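You operate a simulated robot arm through the tools that you are given. There is no shell and no other tool. Be economical: measure what you need, move in short steps, check, and stop when the job is done.

Carry out the task below with a simulated two-armed robot. There is one attempt and no reset: what you move stays moved.

TASK
Plug in the feed hose, then run the blower at speed 2.
Fine: into the reservoir inlet; wait till the lid is up.

The check looks at the end state, three seconds after you hand in, the way a careful person would. Anything else that was tipped, shoved, dropped, spilled or broken makes it a failure. Lids that push on must go on centred and level and be pressed home; caps that screw on are set level and turned clockwise until they are tight.

THE ROBOT
Two 7-joint arms with two-finger parallel grippers on one trunk, hanging from a carriage that runs on a gantry, over the field with the corners [-2.308, 0.881], [-2.296, -0.399], [0.004, -0.377], [-0.008, 0.903] (x, y) and turns from -6.353 to 5.637 rad about z. Base frame: it is fixed where the carriage stands at the start and does not move with it; the origin is on the floor, on the carriage's upright axis, x ahead of it, y to its left, z up; the surface under the hand at the start is at about z = 0.76. Units: m, rad, N and s.
The left shoulder is at the start at [0.04, 0.173, 1.297], the right one opposite. With the tool pointing down near the work surface each hand reaches from about 0.1 to 0.72 m from the robot's upright axis, wherever it stands, measured 20 degrees to its own side. Places, roughly: blower switch [0.7, -0.4, 0.9]; parking socket [0.5, -0.3, 0.8]; reservoir [0.6, -0.7, 0.9]; reservoir inlet [0.5, -0.6, 0.8]; speed dial [0.8, -0.4, 0.9]. Payload 3.43 kg a hand.
The tool frame of a hand sits at the grasp point between the pads (the TCP): z along the fingers, y along the line on which they close. The tips reach 0.03 m beyond it. Largest opening 0.094 m; finger width 0.028, thickness 0.01; the body of the gripper, 0.05 by 0.096 m, starts 0.055 m behind the TCP.
Orientation is that of the tool frame in the base frame, as a unit quaternion [x, y, z, w]. With the fingers straight down and closing along the base's y, the tool's x points along the base's -x, its y along +y and its z along -z.

THE INTERFACE
- The arms move only by the tool play_rows. It takes "left_moves", "right_moves" or both (then of equal length, played together; a hand with none holds still); each is a list of rows, each a list of 7 numbers: the shift along the base's x, y, z in m, then the turn, a rotation vector about the base's x, y, z in rad, then the opening, from 0 (shut) to 1 (fully open). In form: [[dx, dy, dz, rx, ry, rz, claw], ...]. A call has 1 to 20 rows; each row shifts and turns the commanded pose from where the row before left it. Rows are played at 5 a second. More than 0.05 m and 0.15 rad between two rows, or a gripper value outside its range, and nothing of the call is played. Where a pose cannot be reached the arm comes as near as it can. A force on the tool above 40 N (or 10 N above the force at the start of the call, whichever is more), or a blocked arm, ends the call early, and 0.2 s more pass. The fingers move at their own pace (about 0.072 m/s each) and stop on an object; they squeeze with about 27 N. The grip force told is the motor's: it shows also when the fingers shut on nothing. Time passes only in rows, and 0.2 s behind the last, so rows that do not move let the fingers close. It gives the time, the measured TCP pose, the force on the tool (base axes), the opening and the grip force at its end, in the units of the frame above (readings bear some noise), with the torque about the TCP (base axes, N m) and any sound that the robot's microphone picked up.
- Cameras (640 x 400 px; columns grow to the right, rows downward): "scene" is now at [0.2141, -0.0439, 1.5771]; the picture's right is [-0.63, -0.77, 0.00], its down [-0.64, 0.52, -0.57] and it looks along [0.44, -0.36, -0.82] (base axes); focal length 294 px, centre (320, 200). "left" rides on the left gripper at [0.076, -0.014, -0.102] in its tool frame; the picture's right is [0.18, 0.98, 0.00], its down [-0.75, 0.14, -0.64] and it looks along [-0.63, 0.12, 0.77] (tool axes); focal length 243 px, centre (320, 200). "right" rides on the right gripper at [0.076, 0.014, -0.102] in its tool frame; the picture's right is [-0.18, 0.98, 0.00], its down [-0.75, -0.14, -0.64] and it looks along [-0.63, -0.12, 0.77] (tool axes); focal length 243 px, centre (320, 200). There is no depth. A picture from a camera that has moved, and an enlarged one, comes with that camera's place and axes in the base frame and with its lens.
- snapshot(camera): a new picture of that camera. No time passes.
- slide_trunk(by): slides the trunk up (or, below 0, down) by that many m; the arms and the scene camera ride with it, the base frame stays. It gives what a move gives, with no picture.
- base_move(legs): drives the robot by 1 to 6 legs, each [ahead, left, turn to the left] in m, m and rad, along the robot's own axes; the way and the turn of a leg run together, so that a leg with both is an arc; at most 1.5 m and 3.142 rad a leg. The arms and the cameras ride along, it lands a little off, and it stops where it bumps. It keeps to its track: a leg is cut to what the track allows. It gives what a move gives.
- pan_tilt(pan, tilt): turns the head with the scene camera to pan (to the left, within 1.501 rad either way) and tilt (down, from -0.506 to 1.204), counted from straight ahead of the robot. It gives what a move gives.
- close_up(camera, box): a new picture of the part [left, top, right, bottom] of that camera's present view, enlarged. No time passes.
- job_done(): hands the job in; it is judged then, once.

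Go step by step. Nothing tells you exact positions but the pictures and the camera data: compare them with the known pose of the tool, close in by small moves and look again before you grip or let go. The budget is 120 turns and 108 pictures, counting those below and the enlarged ones. Unless the task says otherwise, let go and move clear before handing in, and close with one line.

The tools are called by a JSON object that holds its "method" and its "body". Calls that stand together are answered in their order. play_rows: Moves the arms, as the interface text tells. Its arguments: {"type":"object","properties":{"left_moves":{"type":"array"},"right_moves":{"type":"array"}},"required":[]} The other tools are called the same way: slide_trunk (by) slides the trunk up or down; base_move (legs) drives the base; pan_tilt (pan, tilt) turns the head that bears the scene camera; snapshot (camera) takes a picture; close_up (camera, box) takes an enlarged picture of a part of a camera's view; job_done () hands the job in.

At the start:

```text
clock: 0.0
left_position: [0.4583, -0.069, 1.2442]
left_tcp_rot: [0.0, 1.0, 0.0, 0.0]
left_ft_force: [0.5, -1.0, 0.7]
left_moment: [0.04, 0.0, 0.03]
left_width: 0.0939
left_grip_force: 0.1
right_position: [0.343, -0.4109, 1.2326]
right_tcp_rot: [0.0, 1.0, 0.0, 0.0]
right_ft_force: [-0.1, -0.3, 0.9]
right_moment: [-0.01, 0.01, 0.02]
right_width: 0.0939
right_grip_force: 0.1
trunk travel left (down, up): [-0.45, 0.331]
robot x, y, heading: [0.0016, 0.0008, -0.001]
head pan, tilt: [-0.684, 0.962]
```

scene: 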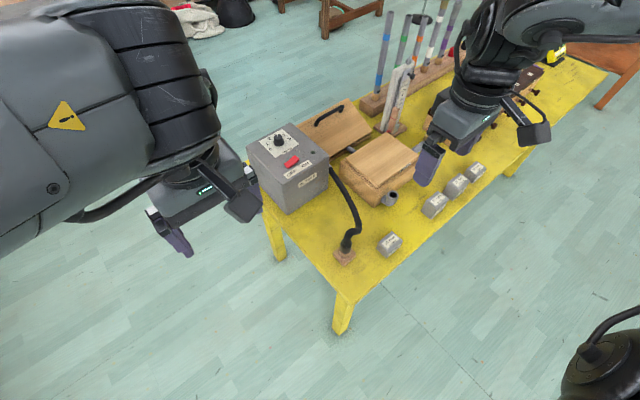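
right: 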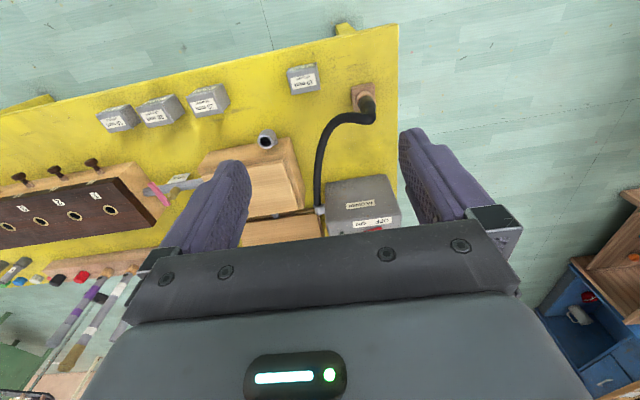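
left: 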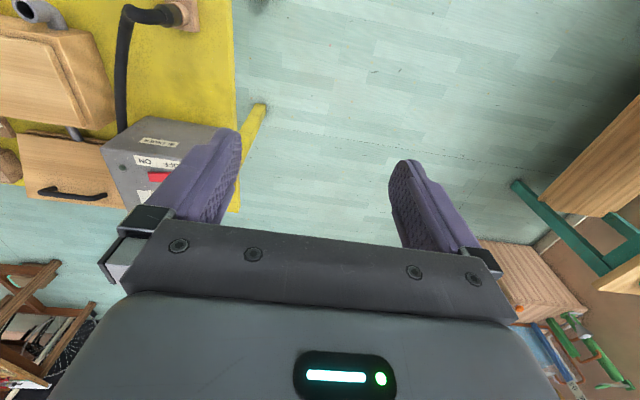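

I see a grey blower box with a dial and red switch, a black hose with its end in a wooden parking socket, and a wooden reservoir with a grey inlet pipe. I'll take enlarged views first.

{"method": "close_up", "body": {"camera": "scene", "box": [230, 100, 430, 280]}}

{"method": "close_up", "body": {"camera": "right", "box": [180, 50, 420, 250]}}

{"method": "close_up", "body": {"camera": "left", "box": [0, 0, 240, 220]}}

```text
2.22 times, centred on (330, 190) of scene
camera zoom: at [0.2141, -0.0439, 1.5771], right [-0.63, -0.77, 0.0], down [-0.64, 0.52, -0.57], along [0.44, -0.36, -0.82], focal length 654 px, centre (298, 222)
```

zoom: 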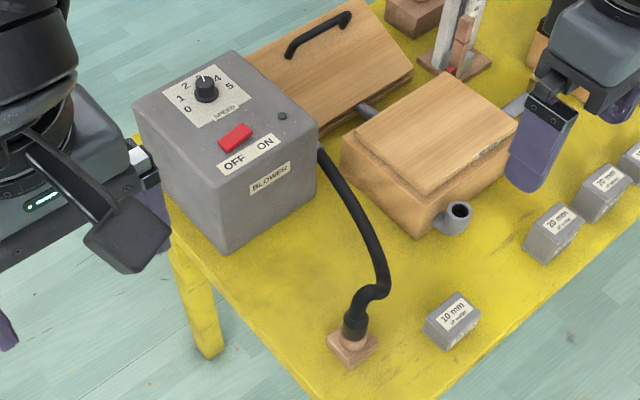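

```text
2.00 times, centred on (300, 150) of right
camera zoom: at [0.2658, -0.3963, 1.335], right [0.18, 0.98, 0.0], down [0.75, -0.14, 0.64], along [0.63, -0.12, -0.77], focal length 485 px, centre (360, 300)
```

zoom: 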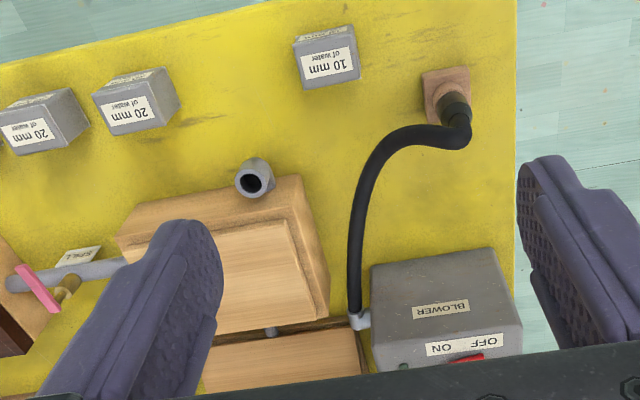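

```text
1.82 times, centred on (120, 110) of left
camera zoom: at [0.3829, -0.0839, 1.3465], right [-0.18, 0.98, 0.0], down [0.75, 0.14, 0.64], along [0.63, 0.12, -0.77], focal length 441 px, centre (684, 364)
```

zoom: 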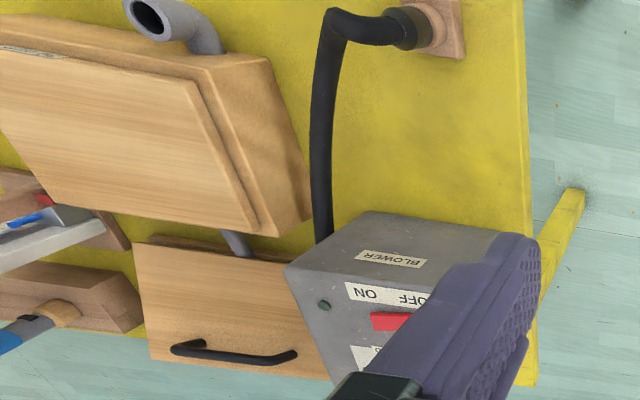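

The socket computes to about (0.45, -0.33), the inlet mouth to about (0.47, -0.54, 0.87), and the dial to about (0.85, -0.39). I'll drive right so everything is in better reach, and look again.

{"method": "base_move", "body": {"legs": [[0, -0.22, 0]]}}

{"method": "pan_tilt", "body": {"pan": -0.25, "tilt": 0.9}}

{"method": "snapshot", "body": {"camera": "scene"}}

```text
clock: 1.7
left_position: [0.4578, -0.2898, 1.2446]
left_tcp_rot: [0.001, 1.0, 0.0, 0.0]
left_ft_force: [-0.3, -0.3, -0.2]
left_moment: [0.03, 0.01, 0.03]
left_width: 0.0938
left_grip_force: 0.2
right_position: [0.3402, -0.6309, 1.232]
right_tcp_rot: [0.001, 1.0, 0.0, 0.0]
right_ft_force: [0.0, 0.2, -0.2]
right_moment: [0.04, -0.02, 0.0]
right_width: 0.0941
right_grip_force: 0.0
trunk travel left (down, up): [-0.45, 0.331]
robot x, y, heading: [0.0018, -0.2203, -0.004]
head pan, tilt: [-0.684, 0.962]
```

```text
clock: 2.6
left_position: [0.4577, -0.2888, 1.2444]
left_tcp_rot: [0.001, 1.0, 0.0, 0.0]
left_ft_force: [-0.5, 0.2, 0.2]
left_moment: [0.01, 0.01, -0.01]
left_width: 0.0943
left_grip_force: 0.1
right_position: [0.3398, -0.6308, 1.2327]
right_tcp_rot: [0.001, 1.0, 0.0, 0.0]
right_ft_force: [-1.0, -0.5, 0.8]
right_moment: [-0.05, 0.07, -0.04]
right_width: 0.0942
right_grip_force: 0.0
trunk travel left (down, up): [-0.45, 0.331]
robot x, y, heading: [0.002, -0.2176, -0.005]
head pan, tilt: [-0.25, 0.901]
```

```text
101 pictures are left
camera scene: at [0.2311, -0.2367, 1.5816], right [-0.25, -0.97, 0.0], down [-0.76, 0.2, -0.62], along [0.6, -0.16, -0.78], focal length 294 px, centre (320, 200)
```

scene: 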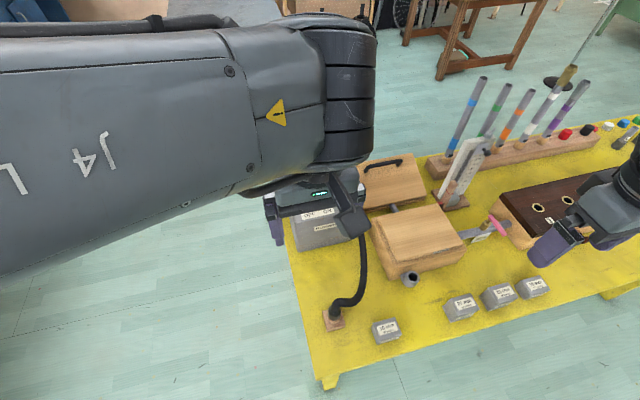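

The left arm blocks the view. I'll swing it to the left and bring the right hand to a viewing pose near the plug and inlet.

{"method": "play_rows", "body": {"left_moves": [[0, 0.045, 0, 0, 0, 0, 1], [-0.01, 0.045, 0, 0, 0, 0, 1], [-0.01, 0.045, 0, 0, 0, 0, 1], [-0.01, 0.045, 0, 0, 0, 0, 1], [-0.01, 0.045, 0, 0, 0, 0, 1], [-0.01, 0.045, 0, 0, 0, 0, 1], [-0.01, 0.045, 0, 0, 0, 0, 1], [-0.01, 0.045, 0, 0, 0, 0, 1]], "right_moves": [[-0.02, 0.02, -0.035, 0, 0, 0, 1], [-0.02, 0.02, -0.035, 0, 0, 0, 1], [-0.02, 0.02, -0.035, 0, 0, 0, 1], [-0.02, 0.02, -0.035, 0, 0, 0, 1], [0, 0.02, -0.035, 0, 0, 0, 1], [0, 0.02, -0.035, 0, 0, 0, 1], [0, 0.02, 0, 0, 0, 0, 1], [0, 0.0, 0, 0, 0, 0, 1]]}}

{"method": "snapshot", "body": {"camera": "right"}}

{"method": "snapshot", "body": {"camera": "scene"}}

```text
clock: 4.4
left_position: [0.3346, -0.0463, 1.207]
left_tcp_rot: [-0.001, 1.0, 0.002, 0.001]
left_ft_force: [-0.1, 0.2, 0.0]
left_moment: [-0.02, 0.0, 0.0]
left_width: 0.0939
left_grip_force: 0.0
left hand out of reach, approached as far as the arm can: row 5, 6, 7, 8
right_position: [0.2922, -0.5242, 1.0316]
right_tcp_rot: [0.001, 1.0, 0.0, 0.0]
right_ft_force: [-0.2, -0.4, -1.2]
right_moment: [0.02, 0.0, 0.0]
right_width: 0.094
right_grip_force: 0.1
right hand out of reach, approached as far as the arm can: row 3, 4, 5, 7
trunk travel left (down, up): [-0.45, 0.331]
robot x, y, heading: [0.001, -0.2198, -0.003]
head pan, tilt: [-0.25, 0.901]
```

```text
100 pictures are left
camera right: at [0.2155, -0.5092, 1.1339], right [0.19, 0.98, 0.0], down [0.75, -0.14, 0.64], along [0.63, -0.12, -0.77], focal length 243 px, centre (320, 200)
```

right: 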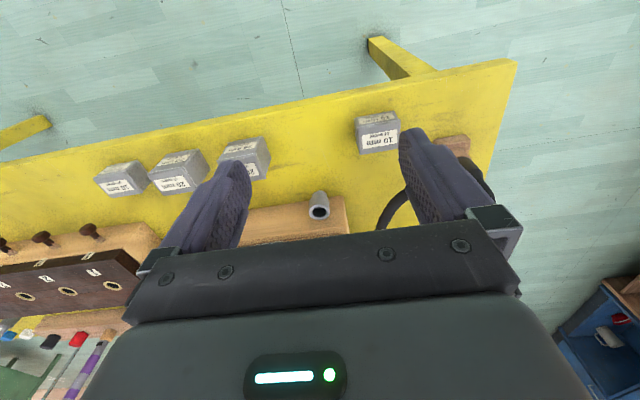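

```text
99 pictures are left
camera scene: at [0.231, -0.2364, 1.5816], right [-0.25, -0.97, 0.0], down [-0.76, 0.2, -0.62], along [0.6, -0.15, -0.78], focal length 294 px, centre (320, 200)
```

scene: 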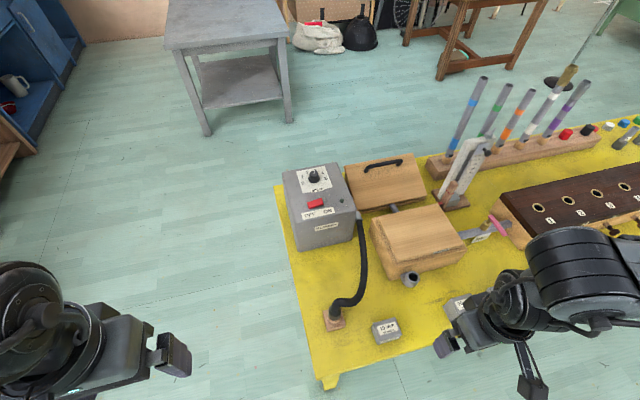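

{"method": "close_up", "body": {"camera": "scene", "box": [270, 155, 430, 255]}}

{"method": "close_up", "body": {"camera": "scene", "box": [300, 240, 460, 340]}}

{"method": "close_up", "body": {"camera": "right", "box": [250, 100, 410, 240]}}

```text
4.00 times, centred on (350, 205) of scene
camera zoom: at [0.231, -0.2364, 1.5816], right [-0.25, -0.97, 0.0], down [-0.76, 0.2, -0.62], along [0.6, -0.15, -0.78], focal length 1178 px, centre (200, 180)
```

zoom: 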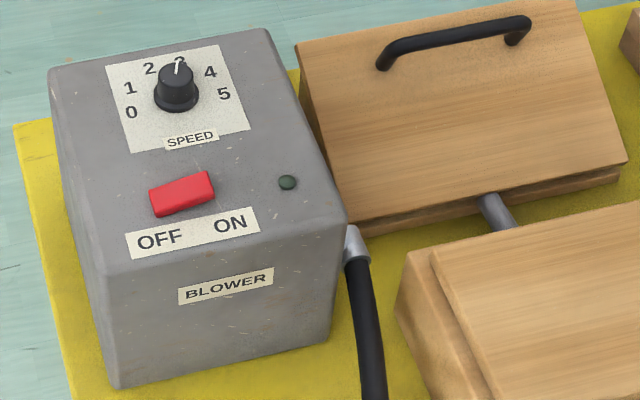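

```text
4.00 times, centred on (380, 290) of scene
camera zoom: at [0.231, -0.2364, 1.5816], right [-0.25, -0.97, 0.0], down [-0.76, 0.2, -0.62], along [0.6, -0.15, -0.78], focal length 1178 px, centre (80, -160)
```

zoom: 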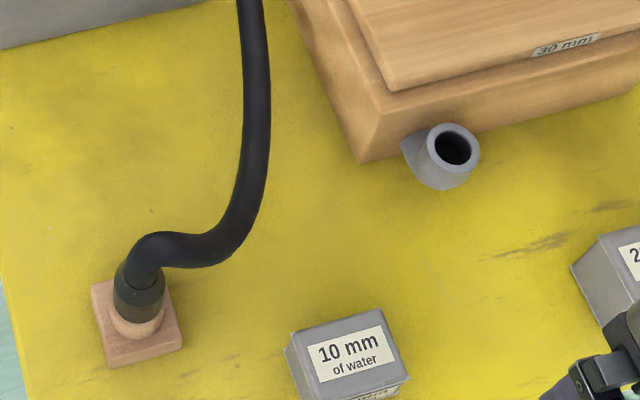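

```text
2.86 times, centred on (330, 170) of right
camera zoom: at [0.2155, -0.5092, 1.1339], right [0.19, 0.98, 0.0], down [0.75, -0.14, 0.64], along [0.63, -0.12, -0.77], focal length 693 px, centre (291, 286)
```

zoom: 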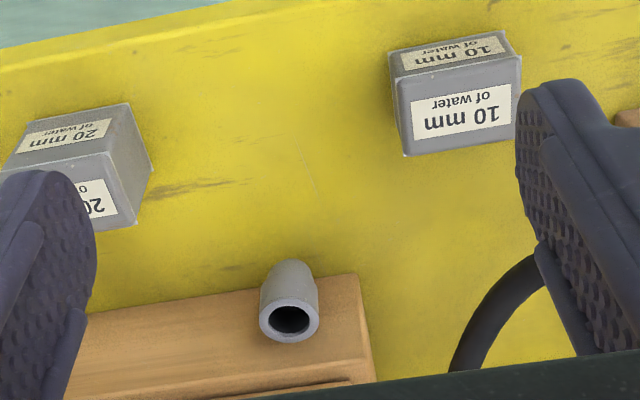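

The dial points at 3, the switch is off and the inlet mouth faces roughly up. Next I tilt the right hand 45° so its camera looks level and I can judge the inlet and plug from the side.

{"method": "play_rows", "body": {"right_moves": [[-0.02, 0, 0.02, 0, -0.15, 0, 1], [-0.02, 0.01, 0, 0, -0.15, 0, 1], [-0.02, 0.01, -0.02, 0, -0.15, 0, 1], [0, 0.02, -0.02, 0, -0.15, 0, 1], [0, 0.02, -0.02, 0, -0.15, 0, 1], [0, 0.02, -0.02, 0, -0.035, 0, 1], [0, 0, 0, 0, 0, 0, 1]]}}

{"method": "snapshot", "body": {"camera": "right"}}

```text
clock: 6.0
left_position: [0.3355, -0.0459, 1.2079]
left_tcp_rot: [-0.001, 1.0, 0.001, 0.0]
left_ft_force: [-1.5, -0.7, -0.2]
left_moment: [0.0, 0.02, -0.03]
left_width: 0.0938
left_grip_force: 0.0
right_position: [0.326, -0.5327, 1.0584]
right_tcp_rot: [0.002, 0.997, 0.002, 0.079]
right_ft_force: [-1.1, 0.4, -1.3]
right_moment: [0.03, 0.01, 0.02]
right_width: 0.0939
right_grip_force: 0.1
right hand out of reach, approached as far as the arm can: row 1, 2, 3, 4, 5, 6
trunk travel left (down, up): [-0.45, 0.331]
robot x, y, heading: [0.0005, -0.2198, -0.005]
head pan, tilt: [-0.25, 0.901]
```

```text
95 pictures are left
camera right: at [0.2338, -0.519, 1.1478], right [0.18, 0.98, 0.03], down [0.64, -0.14, 0.75], along [0.74, -0.12, -0.66], focal length 243 px, centre (320, 200)
```

right: 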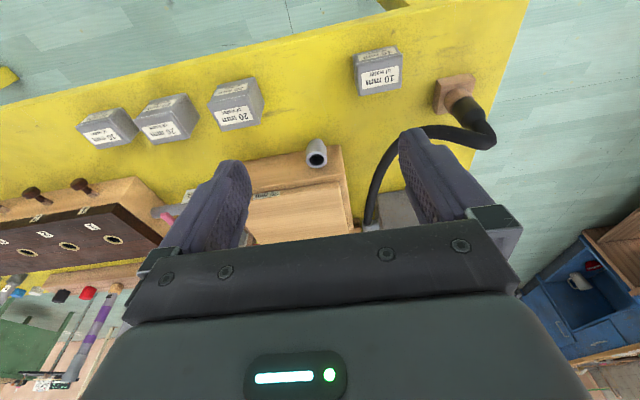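

The hand is too close to the body to tilt. I'll back the base off 0.2 m and then tilt while reaching forward.

{"method": "base_move", "body": {"legs": [[-0.22, 0, 0]]}}

{"method": "play_rows", "body": {"right_moves": [[0.045, 0, 0, 0, 0, 0, 1], [0.045, 0, 0, 0, -0.1, 0, 1], [0.045, 0, 0, 0, -0.12, 0, 1], [0.02, 0.01, -0.02, 0, -0.12, 0, 1], [0.02, 0.01, -0.02, 0, -0.12, 0, 1], [0, 0.01, -0.03, 0, -0.12, 0, 1], [0, 0.01, -0.03, 0, -0.05, 0, 1], [0, 0, 0, 0, 0, 0, 1]]}}

{"method": "snapshot", "body": {"camera": "right"}}

```text
clock: 7.6
left_position: [0.1183, -0.0451, 1.2064]
left_tcp_rot: [-0.004, 1.0, 0.001, 0.0]
left_ft_force: [-0.3, 0.9, -0.3]
left_moment: [-0.01, -0.02, -0.02]
left_width: 0.0941
left_grip_force: 0.1
right_position: [0.1133, -0.5302, 1.0589]
right_tcp_rot: [-0.001, 0.997, 0.001, 0.079]
right_ft_force: [0.1, 0.6, 0.5]
right_moment: [-0.04, 0.01, -0.01]
right_width: 0.0939
right_grip_force: 0.0
trunk travel left (down, up): [-0.45, 0.331]
robot x, y, heading: [-0.217, -0.2151, 0.005]
head pan, tilt: [-0.25, 0.901]
```

```text
clock: 9.4
left_position: [0.1189, -0.0448, 1.2067]
left_tcp_rot: [-0.004, 1.0, 0.001, 0.001]
left_ft_force: [0.1, -0.7, 0.2]
left_moment: [0.05, 0.01, 0.0]
left_width: 0.0942
left_grip_force: 0.0
right_position: [0.2876, -0.4905, 0.9582]
right_tcp_rot: [-0.003, 0.923, -0.001, 0.384]
right_ft_force: [-1.1, 1.0, -1.0]
right_moment: [-0.02, 0.0, -0.04]
right_width: 0.0939
right_grip_force: 0.1
trunk travel left (down, up): [-0.45, 0.331]
robot x, y, heading: [-0.2145, -0.2159, 0.004]
head pan, tilt: [-0.25, 0.901]
```

```text
94 pictures are left
camera right: at [0.1601, -0.4766, 0.9754], right [0.13, 0.98, 0.13], down [0.08, -0.14, 0.99], along [0.99, -0.11, -0.09], focal length 243 px, centre (320, 200)
```

right: 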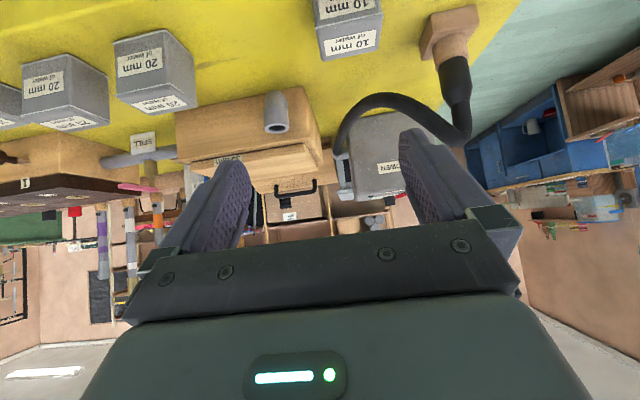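

{"method": "close_up", "body": {"camera": "right", "box": [200, 60, 360, 160]}}

{"method": "close_up", "body": {"camera": "right", "box": [360, 0, 520, 150]}}

```text
4.00 times, centred on (280, 110) of right
camera zoom: at [0.1601, -0.4766, 0.9754], right [0.13, 0.98, 0.13], down [0.08, -0.14, 0.99], along [0.99, -0.11, -0.09], focal length 970 px, centre (480, 560)
```

zoom: 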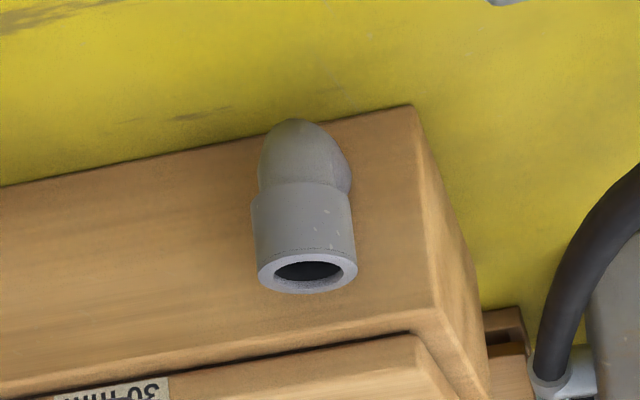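

```text
2.67 times, centred on (440, 75) of right
camera zoom: at [0.1601, -0.4766, 0.9754], right [0.13, 0.98, 0.13], down [0.08, -0.14, 0.99], along [0.99, -0.11, -0.09], focal length 647 px, centre (0, 533)
```

zoom: 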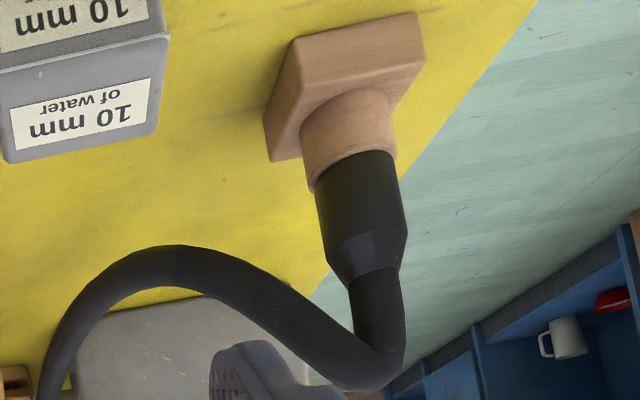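

Inlet mouth triangulates to (0.485, -0.558, 0.835), opening vertical. The cuff is at (0.449, -0.329), with its body at z 0.81–0.85. I go to a pre-grasp pose at 45° behind the cuff.

{"method": "play_rows", "body": {"right_moves": [[0.013, 0.04, -0.003, 0, 0, 0, 1], [0.013, 0.04, -0.003, 0, 0, 0, 1], [0.013, 0.04, -0.003, 0, 0, 0, 1], [0.013, 0.041, -0.003, 0, 0, 0, 1], [0, 0, 0, 0, 0, 0, 1]]}}

{"method": "snapshot", "body": {"camera": "right"}}

{"method": "snapshot", "body": {"camera": "scene"}}

```text
clock: 10.6
left_position: [0.1195, -0.0441, 1.2068]
left_tcp_rot: [-0.005, 1.0, 0.001, 0.0]
left_ft_force: [-0.5, 0.2, -0.2]
left_moment: [0.01, -0.01, -0.02]
left_width: 0.0941
left_grip_force: 0.0
right_position: [0.319, -0.4061, 1.0066]
right_tcp_rot: [-0.002, 0.923, 0.001, 0.384]
right_ft_force: [-0.3, 0.9, -0.1]
right_moment: [-0.01, -0.02, 0.03]
right_width: 0.0939
right_grip_force: 0.1
right hand out of reach, approached as far as the arm can: row 2, 3, 4
trunk travel left (down, up): [-0.45, 0.331]
robot x, y, heading: [-0.2188, -0.2196, 0.007]
head pan, tilt: [-0.25, 0.901]
```

```text
91 pictures are left
camera right: at [0.1925, -0.3939, 1.0242], right [0.12, 0.98, 0.13], down [0.08, -0.14, 0.99], along [0.99, -0.11, -0.09], focal length 243 px, centre (320, 200)
```

right: 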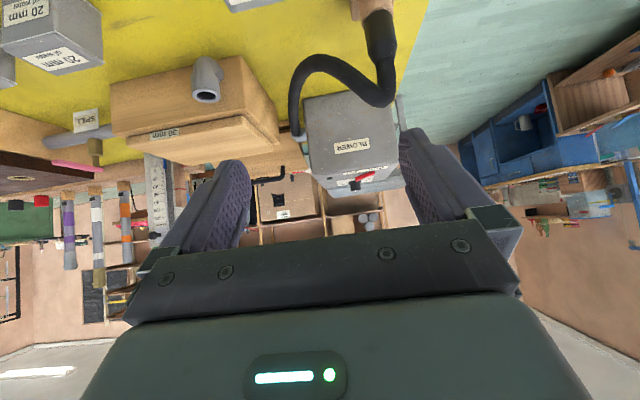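

```text
90 pictures are left
camera scene: at [0.0161, -0.2351, 1.5816], right [-0.24, -0.97, 0.0], down [-0.76, 0.19, -0.62], along [0.6, -0.15, -0.78], focal length 294 px, centre (320, 200)
```

scene: 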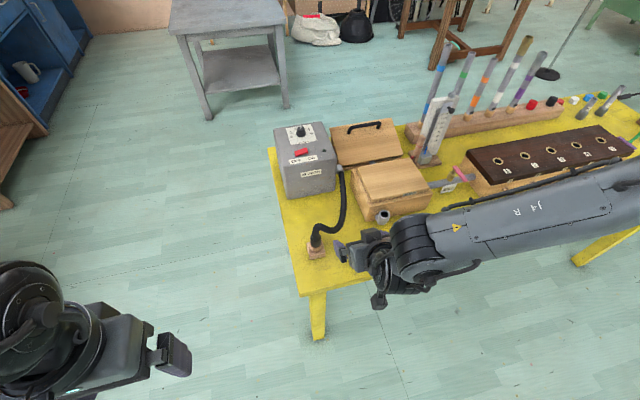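

The right hand can't cross that far inward; I'll shift the base left and re-aim.

{"method": "base_move", "body": {"legs": [[0, 0.14, 0]]}}

{"method": "play_rows", "body": {"right_moves": [[0.01, -0.03, -0.03, 0, 0, 0, 1], [0.01, -0.03, -0.03, 0, 0, 0, 1], [0, 0, 0, 0, 0, 0, 1]]}}

{"method": "snapshot", "body": {"camera": "right"}}

```text
clock: 12.0
left_position: [0.1185, 0.0961, 1.2067]
left_tcp_rot: [-0.004, 1.0, 0.001, 0.0]
left_ft_force: [0.6, 0.4, -0.6]
left_moment: [-0.05, -0.02, 0.0]
left_width: 0.094
left_grip_force: 0.1
right_position: [0.3189, -0.2676, 1.005]
right_tcp_rot: [-0.002, 0.923, 0.001, 0.384]
right_ft_force: [-0.4, 0.4, 0.1]
right_moment: [0.01, -0.01, -0.01]
right_width: 0.094
right_grip_force: 0.2
trunk travel left (down, up): [-0.45, 0.331]
robot x, y, heading: [-0.2208, -0.0775, 0.002]
head pan, tilt: [-0.25, 0.901]
```

```text
clock: 12.8
left_position: [0.1181, 0.0953, 1.2078]
left_tcp_rot: [-0.005, 1.0, 0.001, 0.0]
left_ft_force: [0.3, 0.2, 0.1]
left_moment: [0.01, 0.01, 0.02]
left_width: 0.0942
left_grip_force: 0.1
right_position: [0.3362, -0.3325, 0.95]
right_tcp_rot: [-0.002, 0.924, 0.001, 0.384]
right_ft_force: [0.1, -0.3, -0.8]
right_moment: [-0.01, -0.01, -0.02]
right_width: 0.0939
right_grip_force: 0.1
right hand out of reach, approached as far as the arm can: row 2
trunk travel left (down, up): [-0.45, 0.331]
robot x, y, heading: [-0.2158, -0.0776, 0.006]
head pan, tilt: [-0.25, 0.901]
```

```text
89 pictures are left
camera right: at [0.2102, -0.3175, 0.9679], right [0.12, 0.98, 0.13], down [0.08, -0.14, 0.99], along [0.99, -0.11, -0.09], focal length 243 px, centre (320, 200)
```

right: 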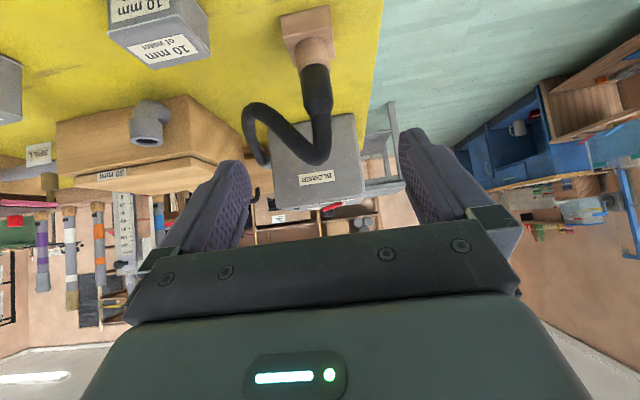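

Cuff confirmed at (0.449, -0.332, 0.83). I advance along the tool axis two-thirds of the way.

{"method": "play_rows", "body": {"right_moves": [[0.024, 0, -0.023, 0, 0, 0, 1], [0.024, 0, -0.023, 0, 0, 0, 1], [0.024, 0, -0.023, 0, 0, 0, 1], [0, 0, 0, 0, 0, 0, 1]]}}

{"method": "snapshot", "body": {"camera": "right"}}

{"method": "close_up", "body": {"camera": "scene", "box": [240, 190, 440, 315]}}

```text
clock: 13.8
left_position: [0.1177, 0.0948, 1.208]
left_tcp_rot: [-0.004, 1.0, 0.001, 0.001]
left_ft_force: [-0.7, 0.1, -0.3]
left_moment: [-0.03, 0.01, -0.02]
left_width: 0.094
left_grip_force: 0.1
right_position: [0.379, -0.3643, 0.9471]
right_tcp_rot: [-0.002, 0.923, 0.0, 0.384]
right_ft_force: [-0.3, -0.3, 0.4]
right_moment: [0.02, -0.01, -0.01]
right_width: 0.0937
right_grip_force: 0.0
right hand out of reach, approached as far as the arm can: row 1, 2, 3
trunk travel left (down, up): [-0.45, 0.331]
robot x, y, heading: [-0.2151, -0.0787, 0.006]
head pan, tilt: [-0.25, 0.901]
```

```text
88 pictures are left
camera right: at [0.2519, -0.3518, 0.9659], right [0.12, 0.98, 0.13], down [0.08, -0.14, 0.99], along [0.99, -0.11, -0.09], focal length 243 px, centre (320, 200)
```

right: 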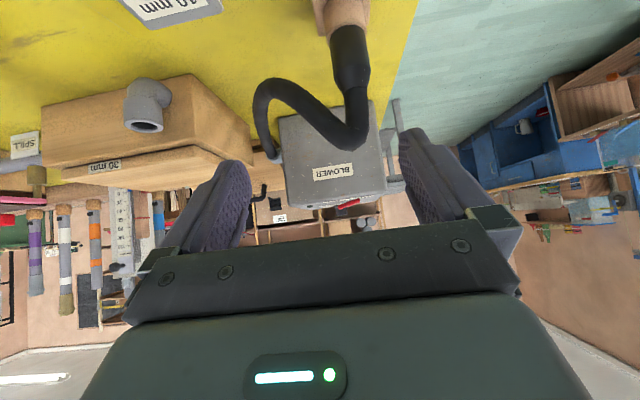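

```text
3.20 times, centred on (340, 252) of scene
camera zoom: at [0.0154, -0.0949, 1.5816], right [-0.24, -0.97, 0.0], down [-0.76, 0.19, -0.62], along [0.6, -0.15, -0.78], focal length 942 px, centre (256, 32)
```

zoom: 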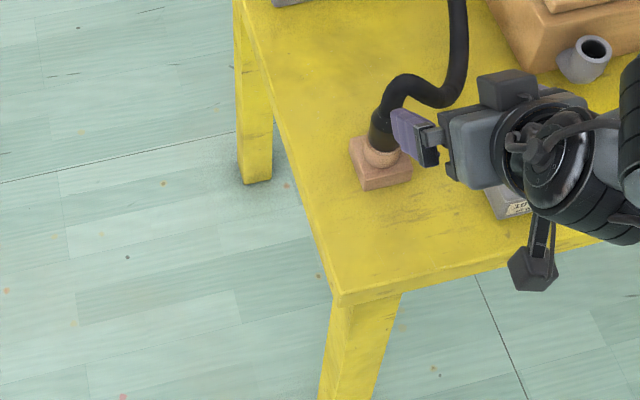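

The arm seems wrist-limited: the shoulder is too high for this tilt. I'll withdraw clear of the table, lower the trunk and retry.

{"method": "play_rows", "body": {"right_moves": [[-0.03, 0.0, 0.03, 0, 0, 0, 1], [-0.03, 0, 0.03, 0, 0, 0, 1], [-0.03, 0, 0.03, 0, 0, 0, 1], [-0.03, 0, 0.03, 0, 0, 0, 1], [0, 0, 0, 0, 0, 0, 1]]}}

```text
clock: 15.0
left_position: [0.1184, 0.0945, 1.2071]
left_tcp_rot: [-0.005, 1.0, 0.0, 0.001]
left_ft_force: [0.6, 0.0, -0.5]
left_moment: [0.0, 0.01, 0.04]
left_width: 0.0939
left_grip_force: 0.2
right_position: [0.2603, -0.3645, 1.0651]
right_tcp_rot: [-0.002, 0.923, 0.001, 0.384]
right_ft_force: [-1.0, 0.5, 0.1]
right_moment: [0.01, -0.01, 0.03]
right_width: 0.094
right_grip_force: 0.2
trunk travel left (down, up): [-0.45, 0.331]
robot x, y, heading: [-0.2141, -0.08, 0.004]
head pan, tilt: [-0.25, 0.901]
```

{"method": "slide_trunk", "body": {"by": -0.2}}

{"method": "play_rows", "body": {"right_moves": [[0.03, 0.005, 0.02, 0, 0, 0, 1], [0.03, 0.01, 0.02, 0, 0, 0, 1], [0.02, 0.01, 0.02, 0, 0, 0, 1], [0.01, 0.01, 0.01, 0, 0, 0, 1], [0, 0, 0, 0, 0, 0, 1]]}}

{"method": "snapshot", "body": {"camera": "right"}}

```text
clock: 17.1
left_position: [0.1179, 0.0949, 1.0065]
left_tcp_rot: [-0.005, 1.0, 0.002, 0.001]
left_ft_force: [-0.3, -0.5, -0.6]
left_moment: [-0.01, -0.02, 0.0]
left_width: 0.0939
left_grip_force: 0.0
right_position: [0.2601, -0.3638, 0.8651]
right_tcp_rot: [-0.002, 0.923, 0.001, 0.385]
right_ft_force: [0.3, -0.4, 0.7]
right_moment: [0.01, 0.02, 0.0]
right_width: 0.0938
right_grip_force: 0.0
trunk travel left (down, up): [-0.25, 0.531]
robot x, y, heading: [-0.2171, -0.0797, 0.008]
head pan, tilt: [-0.25, 0.901]
```

```text
clock: 18.3
left_position: [0.1189, 0.0949, 1.0073]
left_tcp_rot: [-0.004, 1.0, 0.0, 0.0]
left_ft_force: [-0.4, 0.1, 0.3]
left_moment: [0.01, 0.01, 0.01]
left_width: 0.0942
left_grip_force: 0.0
right_position: [0.3503, -0.3299, 0.9355]
right_tcp_rot: [-0.003, 0.924, 0.001, 0.383]
right_ft_force: [-0.4, -0.7, 0.0]
right_moment: [0.0, -0.02, 0.01]
right_width: 0.0938
right_grip_force: 0.0
trunk travel left (down, up): [-0.25, 0.531]
robot x, y, heading: [-0.2157, -0.0764, 0.007]
head pan, tilt: [-0.25, 0.901]
```

```text
86 pictures are left
camera right: at [0.2244, -0.3167, 0.9535], right [0.12, 0.98, 0.13], down [0.08, -0.14, 0.99], along [0.99, -0.11, -0.09], focal length 243 px, centre (320, 200)
```

right: 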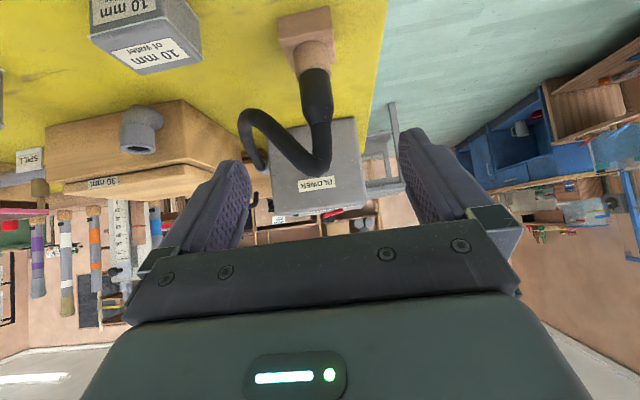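

Reach works now. Cuff still at (0.449, -0.332, 0.83); I advance along the tool axis.

{"method": "play_rows", "body": {"right_moves": [[0.023, -0.001, -0.023, 0, 0, 0, 1], [0.023, -0.001, -0.022, 0, 0, 0, 1], [0.022, 0, -0.022, 0, 0, 0, 1], [0, 0, 0, 0, 0, 0, 1]]}}

{"method": "snapshot", "body": {"camera": "right"}}

{"method": "snapshot", "body": {"camera": "scene"}}

```text
clock: 19.3
left_position: [0.1184, 0.0953, 1.006]
left_tcp_rot: [-0.004, 1.0, 0.0, 0.0]
left_ft_force: [0.0, 0.4, 1.4]
left_moment: [-0.02, 0.0, -0.01]
left_width: 0.094
left_grip_force: 0.1
right_position: [0.4198, -0.3338, 0.8685]
right_tcp_rot: [-0.003, 0.923, 0.001, 0.385]
right_ft_force: [0.4, 0.5, 0.0]
right_moment: [0.01, 0.0, -0.02]
right_width: 0.094
right_grip_force: 0.2
trunk travel left (down, up): [-0.25, 0.531]
robot x, y, heading: [-0.2168, -0.0802, 0.001]
head pan, tilt: [-0.25, 0.901]
```

```text
85 pictures are left
camera right: at [0.2921, -0.3201, 0.8876], right [0.12, 0.98, 0.13], down [0.08, -0.14, 0.99], along [0.99, -0.11, -0.09], focal length 243 px, centre (320, 200)
```

right: 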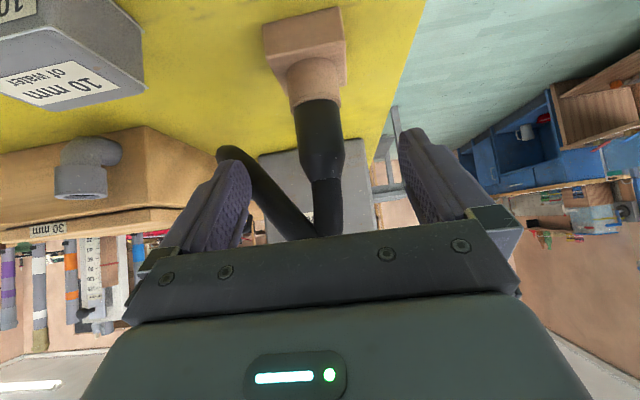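

```text
84 pictures are left
camera scene: at [0.0153, -0.0952, 1.3815], right [-0.24, -0.97, 0.0], down [-0.76, 0.19, -0.62], along [0.6, -0.15, -0.78], focal length 294 px, centre (320, 200)
```

scene: 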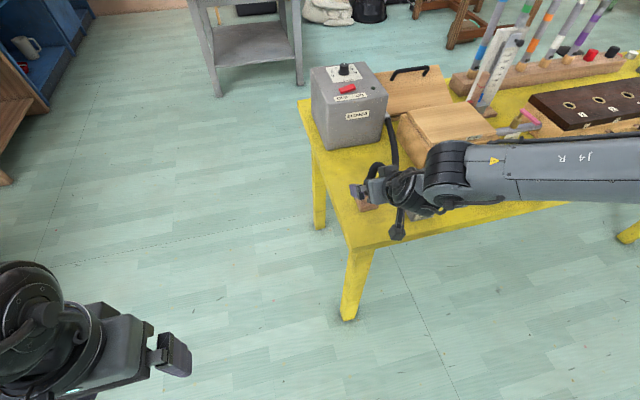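

{"method": "play_rows", "body": {"right_moves": [[0.012, 0.001, -0.014, 0, 0, 0, 1], [0.012, 0.001, -0.014, 0, 0, 0, 1], [0, 0, 0, 0, 0, 0, 1]]}}

{"method": "snapshot", "body": {"camera": "right"}}

{"method": "close_up", "body": {"camera": "scene", "box": [310, 140, 470, 240]}}

```text
clock: 20.1
left_position: [0.1193, 0.0948, 1.0077]
left_tcp_rot: [-0.005, 1.0, -0.001, 0.0]
left_ft_force: [0.1, 1.0, -0.7]
left_moment: [-0.01, -0.02, 0.0]
left_width: 0.0939
left_grip_force: 0.1
right_position: [0.4435, -0.3313, 0.8399]
right_tcp_rot: [-0.002, 0.923, 0.002, 0.384]
right_ft_force: [-0.5, -0.2, -0.2]
right_moment: [-0.03, 0.04, 0.0]
right_width: 0.0939
right_grip_force: 0.0
trunk travel left (down, up): [-0.25, 0.531]
robot x, y, heading: [-0.2141, -0.0795, 0.003]
head pan, tilt: [-0.25, 0.901]
```

```text
83 pictures are left
camera right: at [0.3157, -0.317, 0.858], right [0.12, 0.98, 0.13], down [0.08, -0.14, 0.99], along [0.99, -0.11, -0.09], focal length 243 px, centre (320, 200)
```

right: 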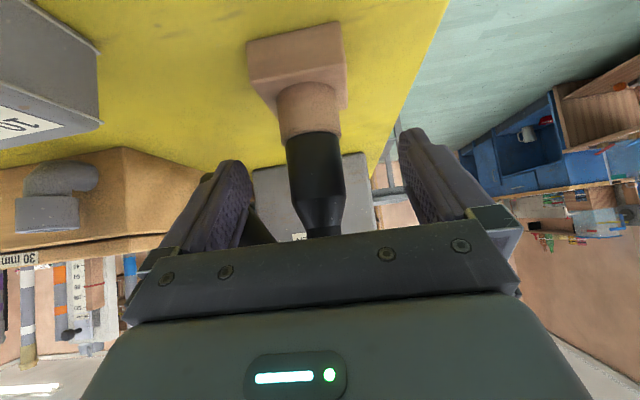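

```text
4.00 times, centred on (390, 190) of scene
camera zoom: at [0.0154, -0.0951, 1.3816], right [-0.24, -0.97, 0.0], down [-0.76, 0.19, -0.62], along [0.6, -0.15, -0.78], focal length 1178 px, centre (40, 240)
```

zoom: 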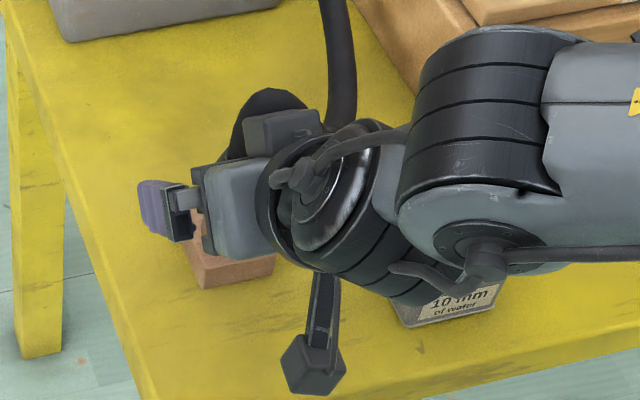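

Cuff is centred between the pads. Closing the fingers.

{"method": "play_rows", "body": {"right_moves": [[0, 0, 0, 0, 0, 0, 0.6], [0, 0, 0, 0, 0, 0, 0.3], [0, 0, 0, 0, 0, 0, 0.1], [0, 0, 0, 0, 0, 0, 0.1], [0, 0, 0, 0, 0, 0, 0.1]]}}

{"method": "snapshot", "body": {"camera": "right"}}

```text
clock: 21.3
left_position: [0.1183, 0.0939, 1.0073]
left_tcp_rot: [-0.005, 1.0, 0.0, 0.001]
left_ft_force: [0.5, 0.7, 0.4]
left_moment: [-0.02, -0.02, 0.0]
left_width: 0.0937
left_grip_force: 0.0
right_position: [0.4421, -0.3327, 0.8389]
right_tcp_rot: [-0.003, 0.923, 0.0, 0.384]
right_ft_force: [2.2, -6.5, -2.9]
right_moment: [-0.17, -0.1, -0.11]
right_width: 0.0325
right_grip_force: 45.6
trunk travel left (down, up): [-0.25, 0.531]
robot x, y, heading: [-0.2166, -0.0806, 0.003]
head pan, tilt: [-0.25, 0.901]
```

```text
81 pictures are left
camera right: at [0.3158, -0.3191, 0.8581], right [0.13, 0.98, 0.13], down [0.08, -0.14, 0.99], along [0.99, -0.11, -0.09], focal length 243 px, centre (320, 200)
```

right: 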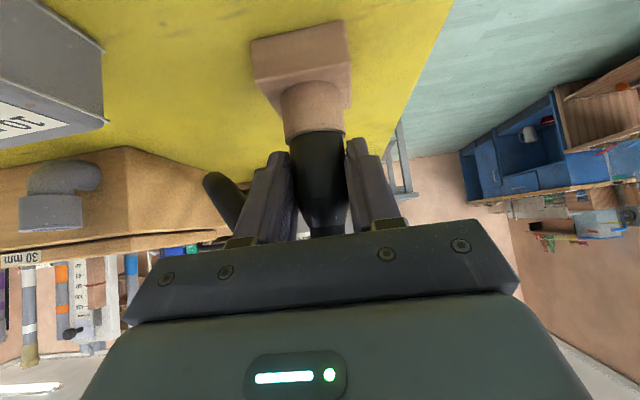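

Gripped at 32.5 mm. Lifting straight up in small steps.

{"method": "play_rows", "body": {"right_moves": [[0, 0, 0.01, 0, 0, 0, 0.1], [0, 0, 0.01, 0, 0, 0, 0.1], [0, 0, 0.01, 0, 0, 0, 0.1], [0, 0, 0, 0, 0, 0, 0.1]]}}

{"method": "snapshot", "body": {"camera": "right"}}

```text
clock: 21.7
left_position: [0.1189, 0.0965, 1.0082]
left_tcp_rot: [-0.005, 1.0, 0.0, 0.001]
left_ft_force: [-0.8, -1.2, -0.1]
left_moment: [0.01, 0.0, -0.02]
left_width: 0.0938
left_grip_force: 0.1
right_position: [0.4432, -0.3345, 0.8405]
right_tcp_rot: [-0.002, 0.925, -0.002, 0.38]
right_ft_force: [9.6, -0.1, -10.0]
right_moment: [-0.04, -0.27, 0.09]
right_width: 0.033
right_grip_force: 44.8
trunk travel left (down, up): [-0.25, 0.531]
robot x, y, heading: [-0.2193, -0.0793, 0.007]
head pan, tilt: [-0.25, 0.901]
stopped in row 1 (right hand): the force on the tool passed its limit at 50 N (the readings are from after the stop); the commanded pose is now the measured one
```

```text
80 pictures are left
camera right: at [0.3161, -0.3187, 0.8591], right [0.13, 0.98, 0.12], down [0.08, -0.14, 0.99], along [0.99, -0.12, -0.1], focal length 243 px, centre (320, 200)
```

right: 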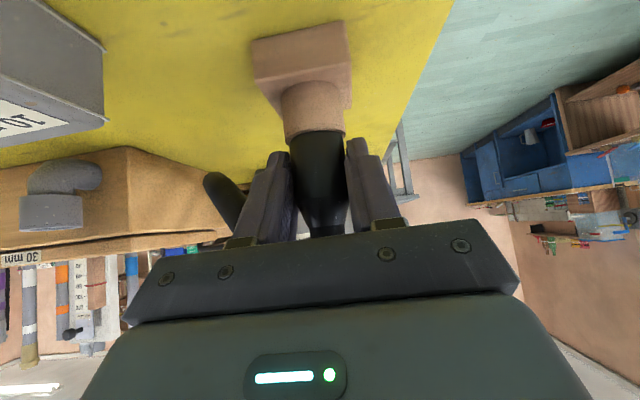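

It resisted; a 10 mm step was likely too abrupt against a snug fit. I'll try slow small steps.

{"method": "play_rows", "body": {"right_moves": [[0, 0, 0.002, 0, 0, 0, 0], [0, 0, 0.002, 0, 0, 0, 0], [0, 0, 0.002, 0, 0, 0, 0], [0, 0, 0.002, 0, 0, 0, 0], [0, 0, 0.002, 0, 0, 0, 0], [0, 0, 0.002, 0, 0, 0, 0]]}}

```text
clock: 22.2
left_position: [0.1207, 0.0971, 1.0086]
left_tcp_rot: [-0.004, 1.0, 0.001, 0.002]
left_ft_force: [-0.6, 1.2, -0.3]
left_moment: [-0.04, -0.01, 0.02]
left_width: 0.0938
left_grip_force: 0.0
right_position: [0.4433, -0.3324, 0.8391]
right_tcp_rot: [-0.002, 0.926, -0.002, 0.378]
right_ft_force: [13.0, 0.5, -11.6]
right_moment: [0.11, -0.56, 0.26]
right_width: 0.0327
right_grip_force: 45.1
trunk travel left (down, up): [-0.25, 0.531]
robot x, y, heading: [-0.2147, -0.0845, 0.006]
head pan, tilt: [-0.25, 0.901]
stopped in row 2 (right hand): the force on the tool passed its limit at 43 N (the readings are from after the stop); the commanded pose is now the measured one
```

Still stuck at 4 mm commanded. It may be a twist-lock; I'll inspect the cuff and socket closely for marks.

{"method": "close_up", "body": {"camera": "right", "box": [230, 0, 410, 240]}}

{"method": "close_up", "body": {"camera": "right", "box": [0, 130, 140, 270]}}

{"method": "close_up", "body": {"camera": "scene", "box": [340, 160, 400, 220]}}

```text
1.67 times, centred on (320, 120) of right
camera zoom: at [0.3164, -0.3187, 0.8598], right [0.13, 0.98, 0.12], down [0.09, -0.14, 0.99], along [0.99, -0.12, -0.11], focal length 404 px, centre (320, 333)
```

zoom: 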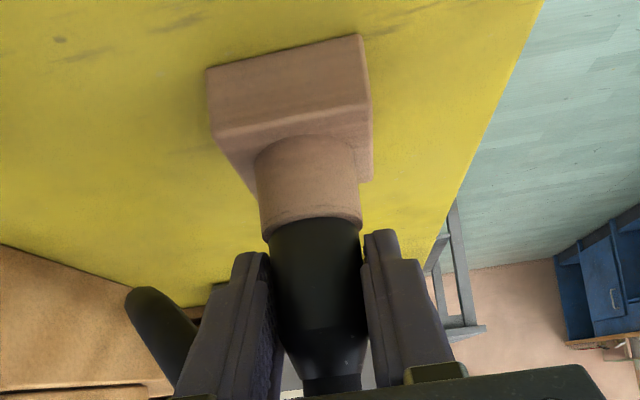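

```text
2.86 times, centred on (70, 200) of right
camera zoom: at [0.3164, -0.3187, 0.8598], right [0.13, 0.98, 0.12], down [0.09, -0.14, 0.99], along [0.99, -0.12, -0.11], focal length 693 px, centre (1034, 200)
```

zoom: 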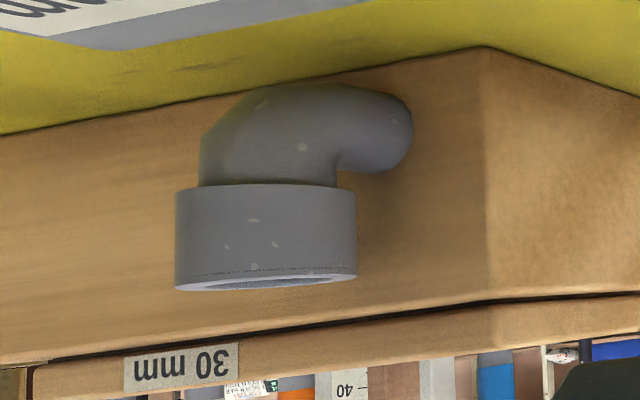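

```text
6.67 times, centred on (370, 190) of scene
camera zoom: at [0.0173, -0.094, 1.382], right [-0.24, -0.97, 0.0], down [-0.76, 0.19, -0.62], along [0.6, -0.15, -0.78], focal length 1962 px, centre (-13, 267)
```

zoom: 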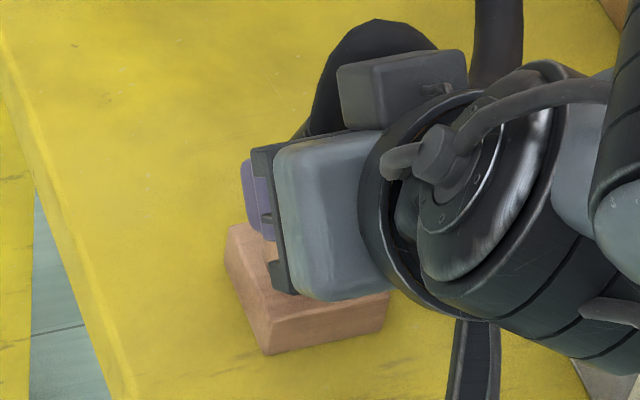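

No marks visible. I'll test a gentle twist about the plug axis to see whether it turns and frees up.

{"method": "play_rows", "body": {"right_moves": [[0, 0, 0, 0, 0, 0.04, 0], [0, 0, 0, 0, 0, 0.04, 0], [0, 0, 0.001, 0, 0, 0.04, 0], [0, 0, 0.001, 0, 0, 0.0, 0]]}}

```text
clock: 23.2
left_position: [0.1197, 0.0955, 1.0065]
left_tcp_rot: [-0.005, 1.0, 0.001, 0.0]
left_ft_force: [0.9, -0.8, 0.2]
left_moment: [0.01, 0.02, -0.02]
left_width: 0.0942
left_grip_force: 0.0
right_position: [0.441, -0.3346, 0.8403]
right_tcp_rot: [-0.058, 0.925, 0.019, 0.375]
right_ft_force: [19.2, -1.3, -26.2]
right_moment: [0.45, -0.35, -0.73]
right_width: 0.0331
right_grip_force: 45.1
trunk travel left (down, up): [-0.25, 0.531]
robot x, y, heading: [-0.2133, -0.0796, 0.004]
head pan, tilt: [-0.25, 0.901]
```

It turns against friction. I'll twist back while pulling up a little more and nulling the sideways force.

{"method": "play_rows", "body": {"right_moves": [[0.002, 0, 0.0, 0, 0, -0.05, 0], [0.002, 0, 0.001, 0, 0, -0.05, 0], [0, 0, 0.001, 0, 0, -0.05, 0], [0, 0, 0.001, 0, 0, -0.05, 0], [0, 0, 0.001, 0, 0, -0.05, 0]]}}

{"method": "snapshot", "body": {"camera": "right"}}

```text
clock: 24.4
left_position: [0.1164, 0.0966, 1.0068]
left_tcp_rot: [-0.004, 1.0, 0.001, 0.0]
left_ft_force: [-0.6, -0.4, -0.2]
left_moment: [-0.01, -0.03, 0.01]
left_width: 0.094
left_grip_force: 0.2
right_position: [0.4422, -0.3312, 0.8467]
right_tcp_rot: [0.058, 0.924, -0.026, 0.377]
right_ft_force: [-12.1, 4.4, 4.0]
right_moment: [0.18, 0.46, 0.09]
right_width: 0.0295
right_grip_force: 27.1
trunk travel left (down, up): [-0.25, 0.531]
robot x, y, heading: [-0.215, -0.0793, 0.005]
head pan, tilt: [-0.25, 0.901]
```

```text
76 pictures are left
camera right: at [0.3189, -0.3013, 0.8664], right [0.26, 0.96, 0.13], down [0.07, -0.15, 0.99], along [0.96, -0.24, -0.11], focal length 243 px, centre (320, 200)
```

right: 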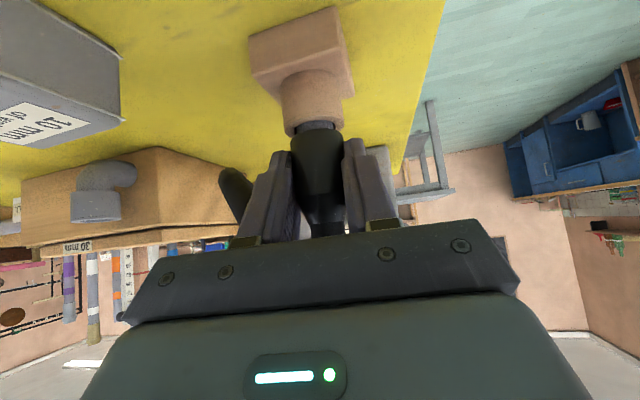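

The plug has started to come out: the narrower spigot is visible. I'll check the grip closely.

{"method": "close_up", "body": {"camera": "right", "box": [240, 60, 400, 240]}}

```text
2.22 times, centred on (320, 150) of right
camera zoom: at [0.3189, -0.3013, 0.8664], right [0.26, 0.96, 0.13], down [0.07, -0.15, 0.99], along [0.96, -0.24, -0.11], focal length 539 px, centre (320, 311)
```

zoom: 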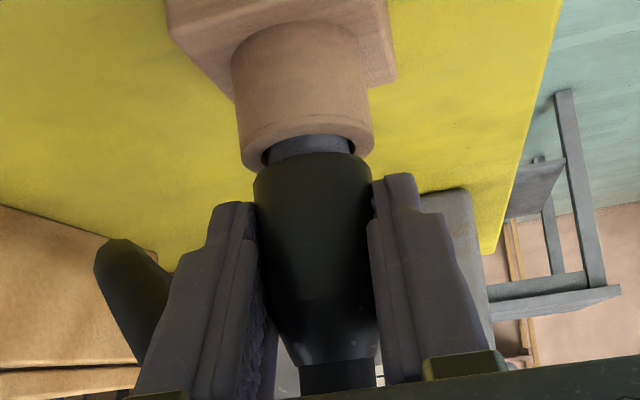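

Good grip and it is sliding. I continue pulling up with small twists.

{"method": "play_rows", "body": {"right_moves": [[0.001, 0, 0.003, 0, 0, 0.05, 0], [0.0, 0, 0.003, 0, 0, 0.05, 0], [0, 0, 0.003, 0, 0, 0.03, 0], [0, 0, 0.003, 0, 0, 0, 0], [0, 0, 0.003, 0, 0, 0, 0]]}}

{"method": "close_up", "body": {"camera": "right", "box": [240, 60, 400, 240]}}

```text
clock: 25.6
left_position: [0.1201, 0.0947, 1.0079]
left_tcp_rot: [-0.005, 1.0, 0.001, 0.001]
left_ft_force: [0.7, 0.1, -0.4]
left_moment: [0.0, -0.05, 0.0]
left_width: 0.0941
left_grip_force: 0.0
right_position: [0.449, -0.3357, 0.8645]
right_tcp_rot: [-0.001, 0.925, -0.003, 0.38]
right_ft_force: [-0.7, -0.4, -0.7]
right_moment: [0.03, 0.0, 0.0]
right_width: 0.0296
right_grip_force: 27.4
trunk travel left (down, up): [-0.25, 0.531]
robot x, y, heading: [-0.2139, -0.079, 0.008]
head pan, tilt: [-0.25, 0.901]
```

```text
2.22 times, centred on (320, 150) of right
camera zoom: at [0.322, -0.3203, 0.8833], right [0.13, 0.98, 0.12], down [0.08, -0.14, 0.99], along [0.99, -0.12, -0.1], focal length 539 px, centre (320, 311)
```

zoom: 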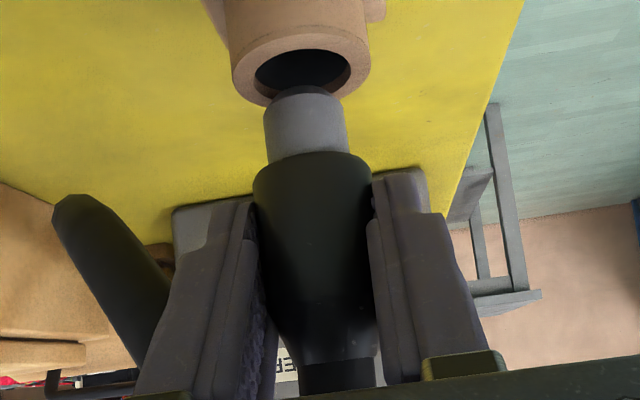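

The plug is free with its 19 mm spigot showing. I lift it higher and check the pose.

{"method": "play_rows", "body": {"right_moves": [[0, 0, 0.02, 0, 0, 0, 0], [0, 0, 0.02, 0, 0, 0, 0], [0, 0, 0.02, 0, 0, 0, 0], [0, 0, 0.0, 0, 0, 0, 0]]}}

{"method": "snapshot", "body": {"camera": "scene"}}

{"method": "snapshot", "body": {"camera": "right"}}

```text
clock: 26.6
left_position: [0.1193, 0.0956, 1.0078]
left_tcp_rot: [-0.005, 1.0, 0.001, 0.001]
left_ft_force: [-0.2, -0.1, 0.5]
left_moment: [0.03, -0.01, 0.01]
left_width: 0.0938
left_grip_force: 0.2
right_position: [0.4452, -0.3344, 0.9211]
right_tcp_rot: [-0.003, 0.926, -0.002, 0.378]
right_ft_force: [-0.2, -0.2, -0.9]
right_moment: [0.0, 0.01, -0.01]
right_width: 0.0295
right_grip_force: 26.9
trunk travel left (down, up): [-0.25, 0.531]
robot x, y, heading: [-0.2166, -0.0783, 0.011]
head pan, tilt: [-0.25, 0.901]
```

```text
73 pictures are left
camera scene: at [0.016, -0.0947, 1.3816], right [-0.24, -0.97, 0.0], down [-0.76, 0.19, -0.62], along [0.6, -0.15, -0.78], focal length 294 px, centre (320, 200)
```

scene: 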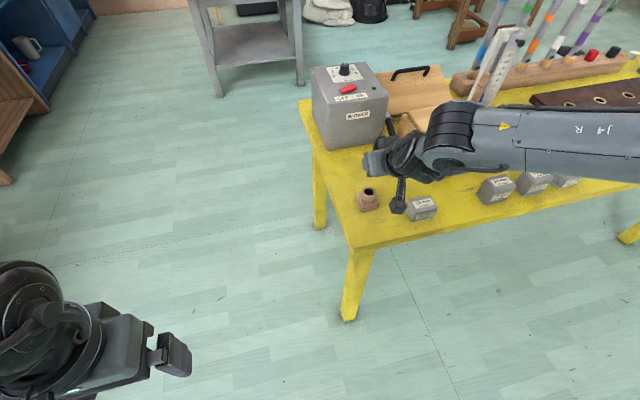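

```text
72 pictures are left
camera right: at [0.3189, -0.3204, 0.9412], right [0.13, 0.98, 0.12], down [0.09, -0.14, 0.99], along [0.99, -0.12, -0.11], focal length 243 px, centre (320, 200)
```

right: 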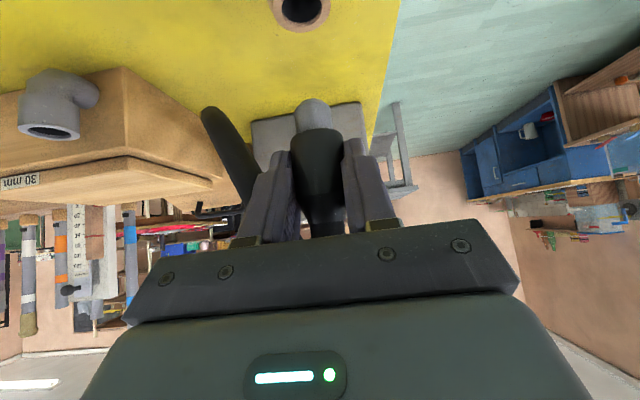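

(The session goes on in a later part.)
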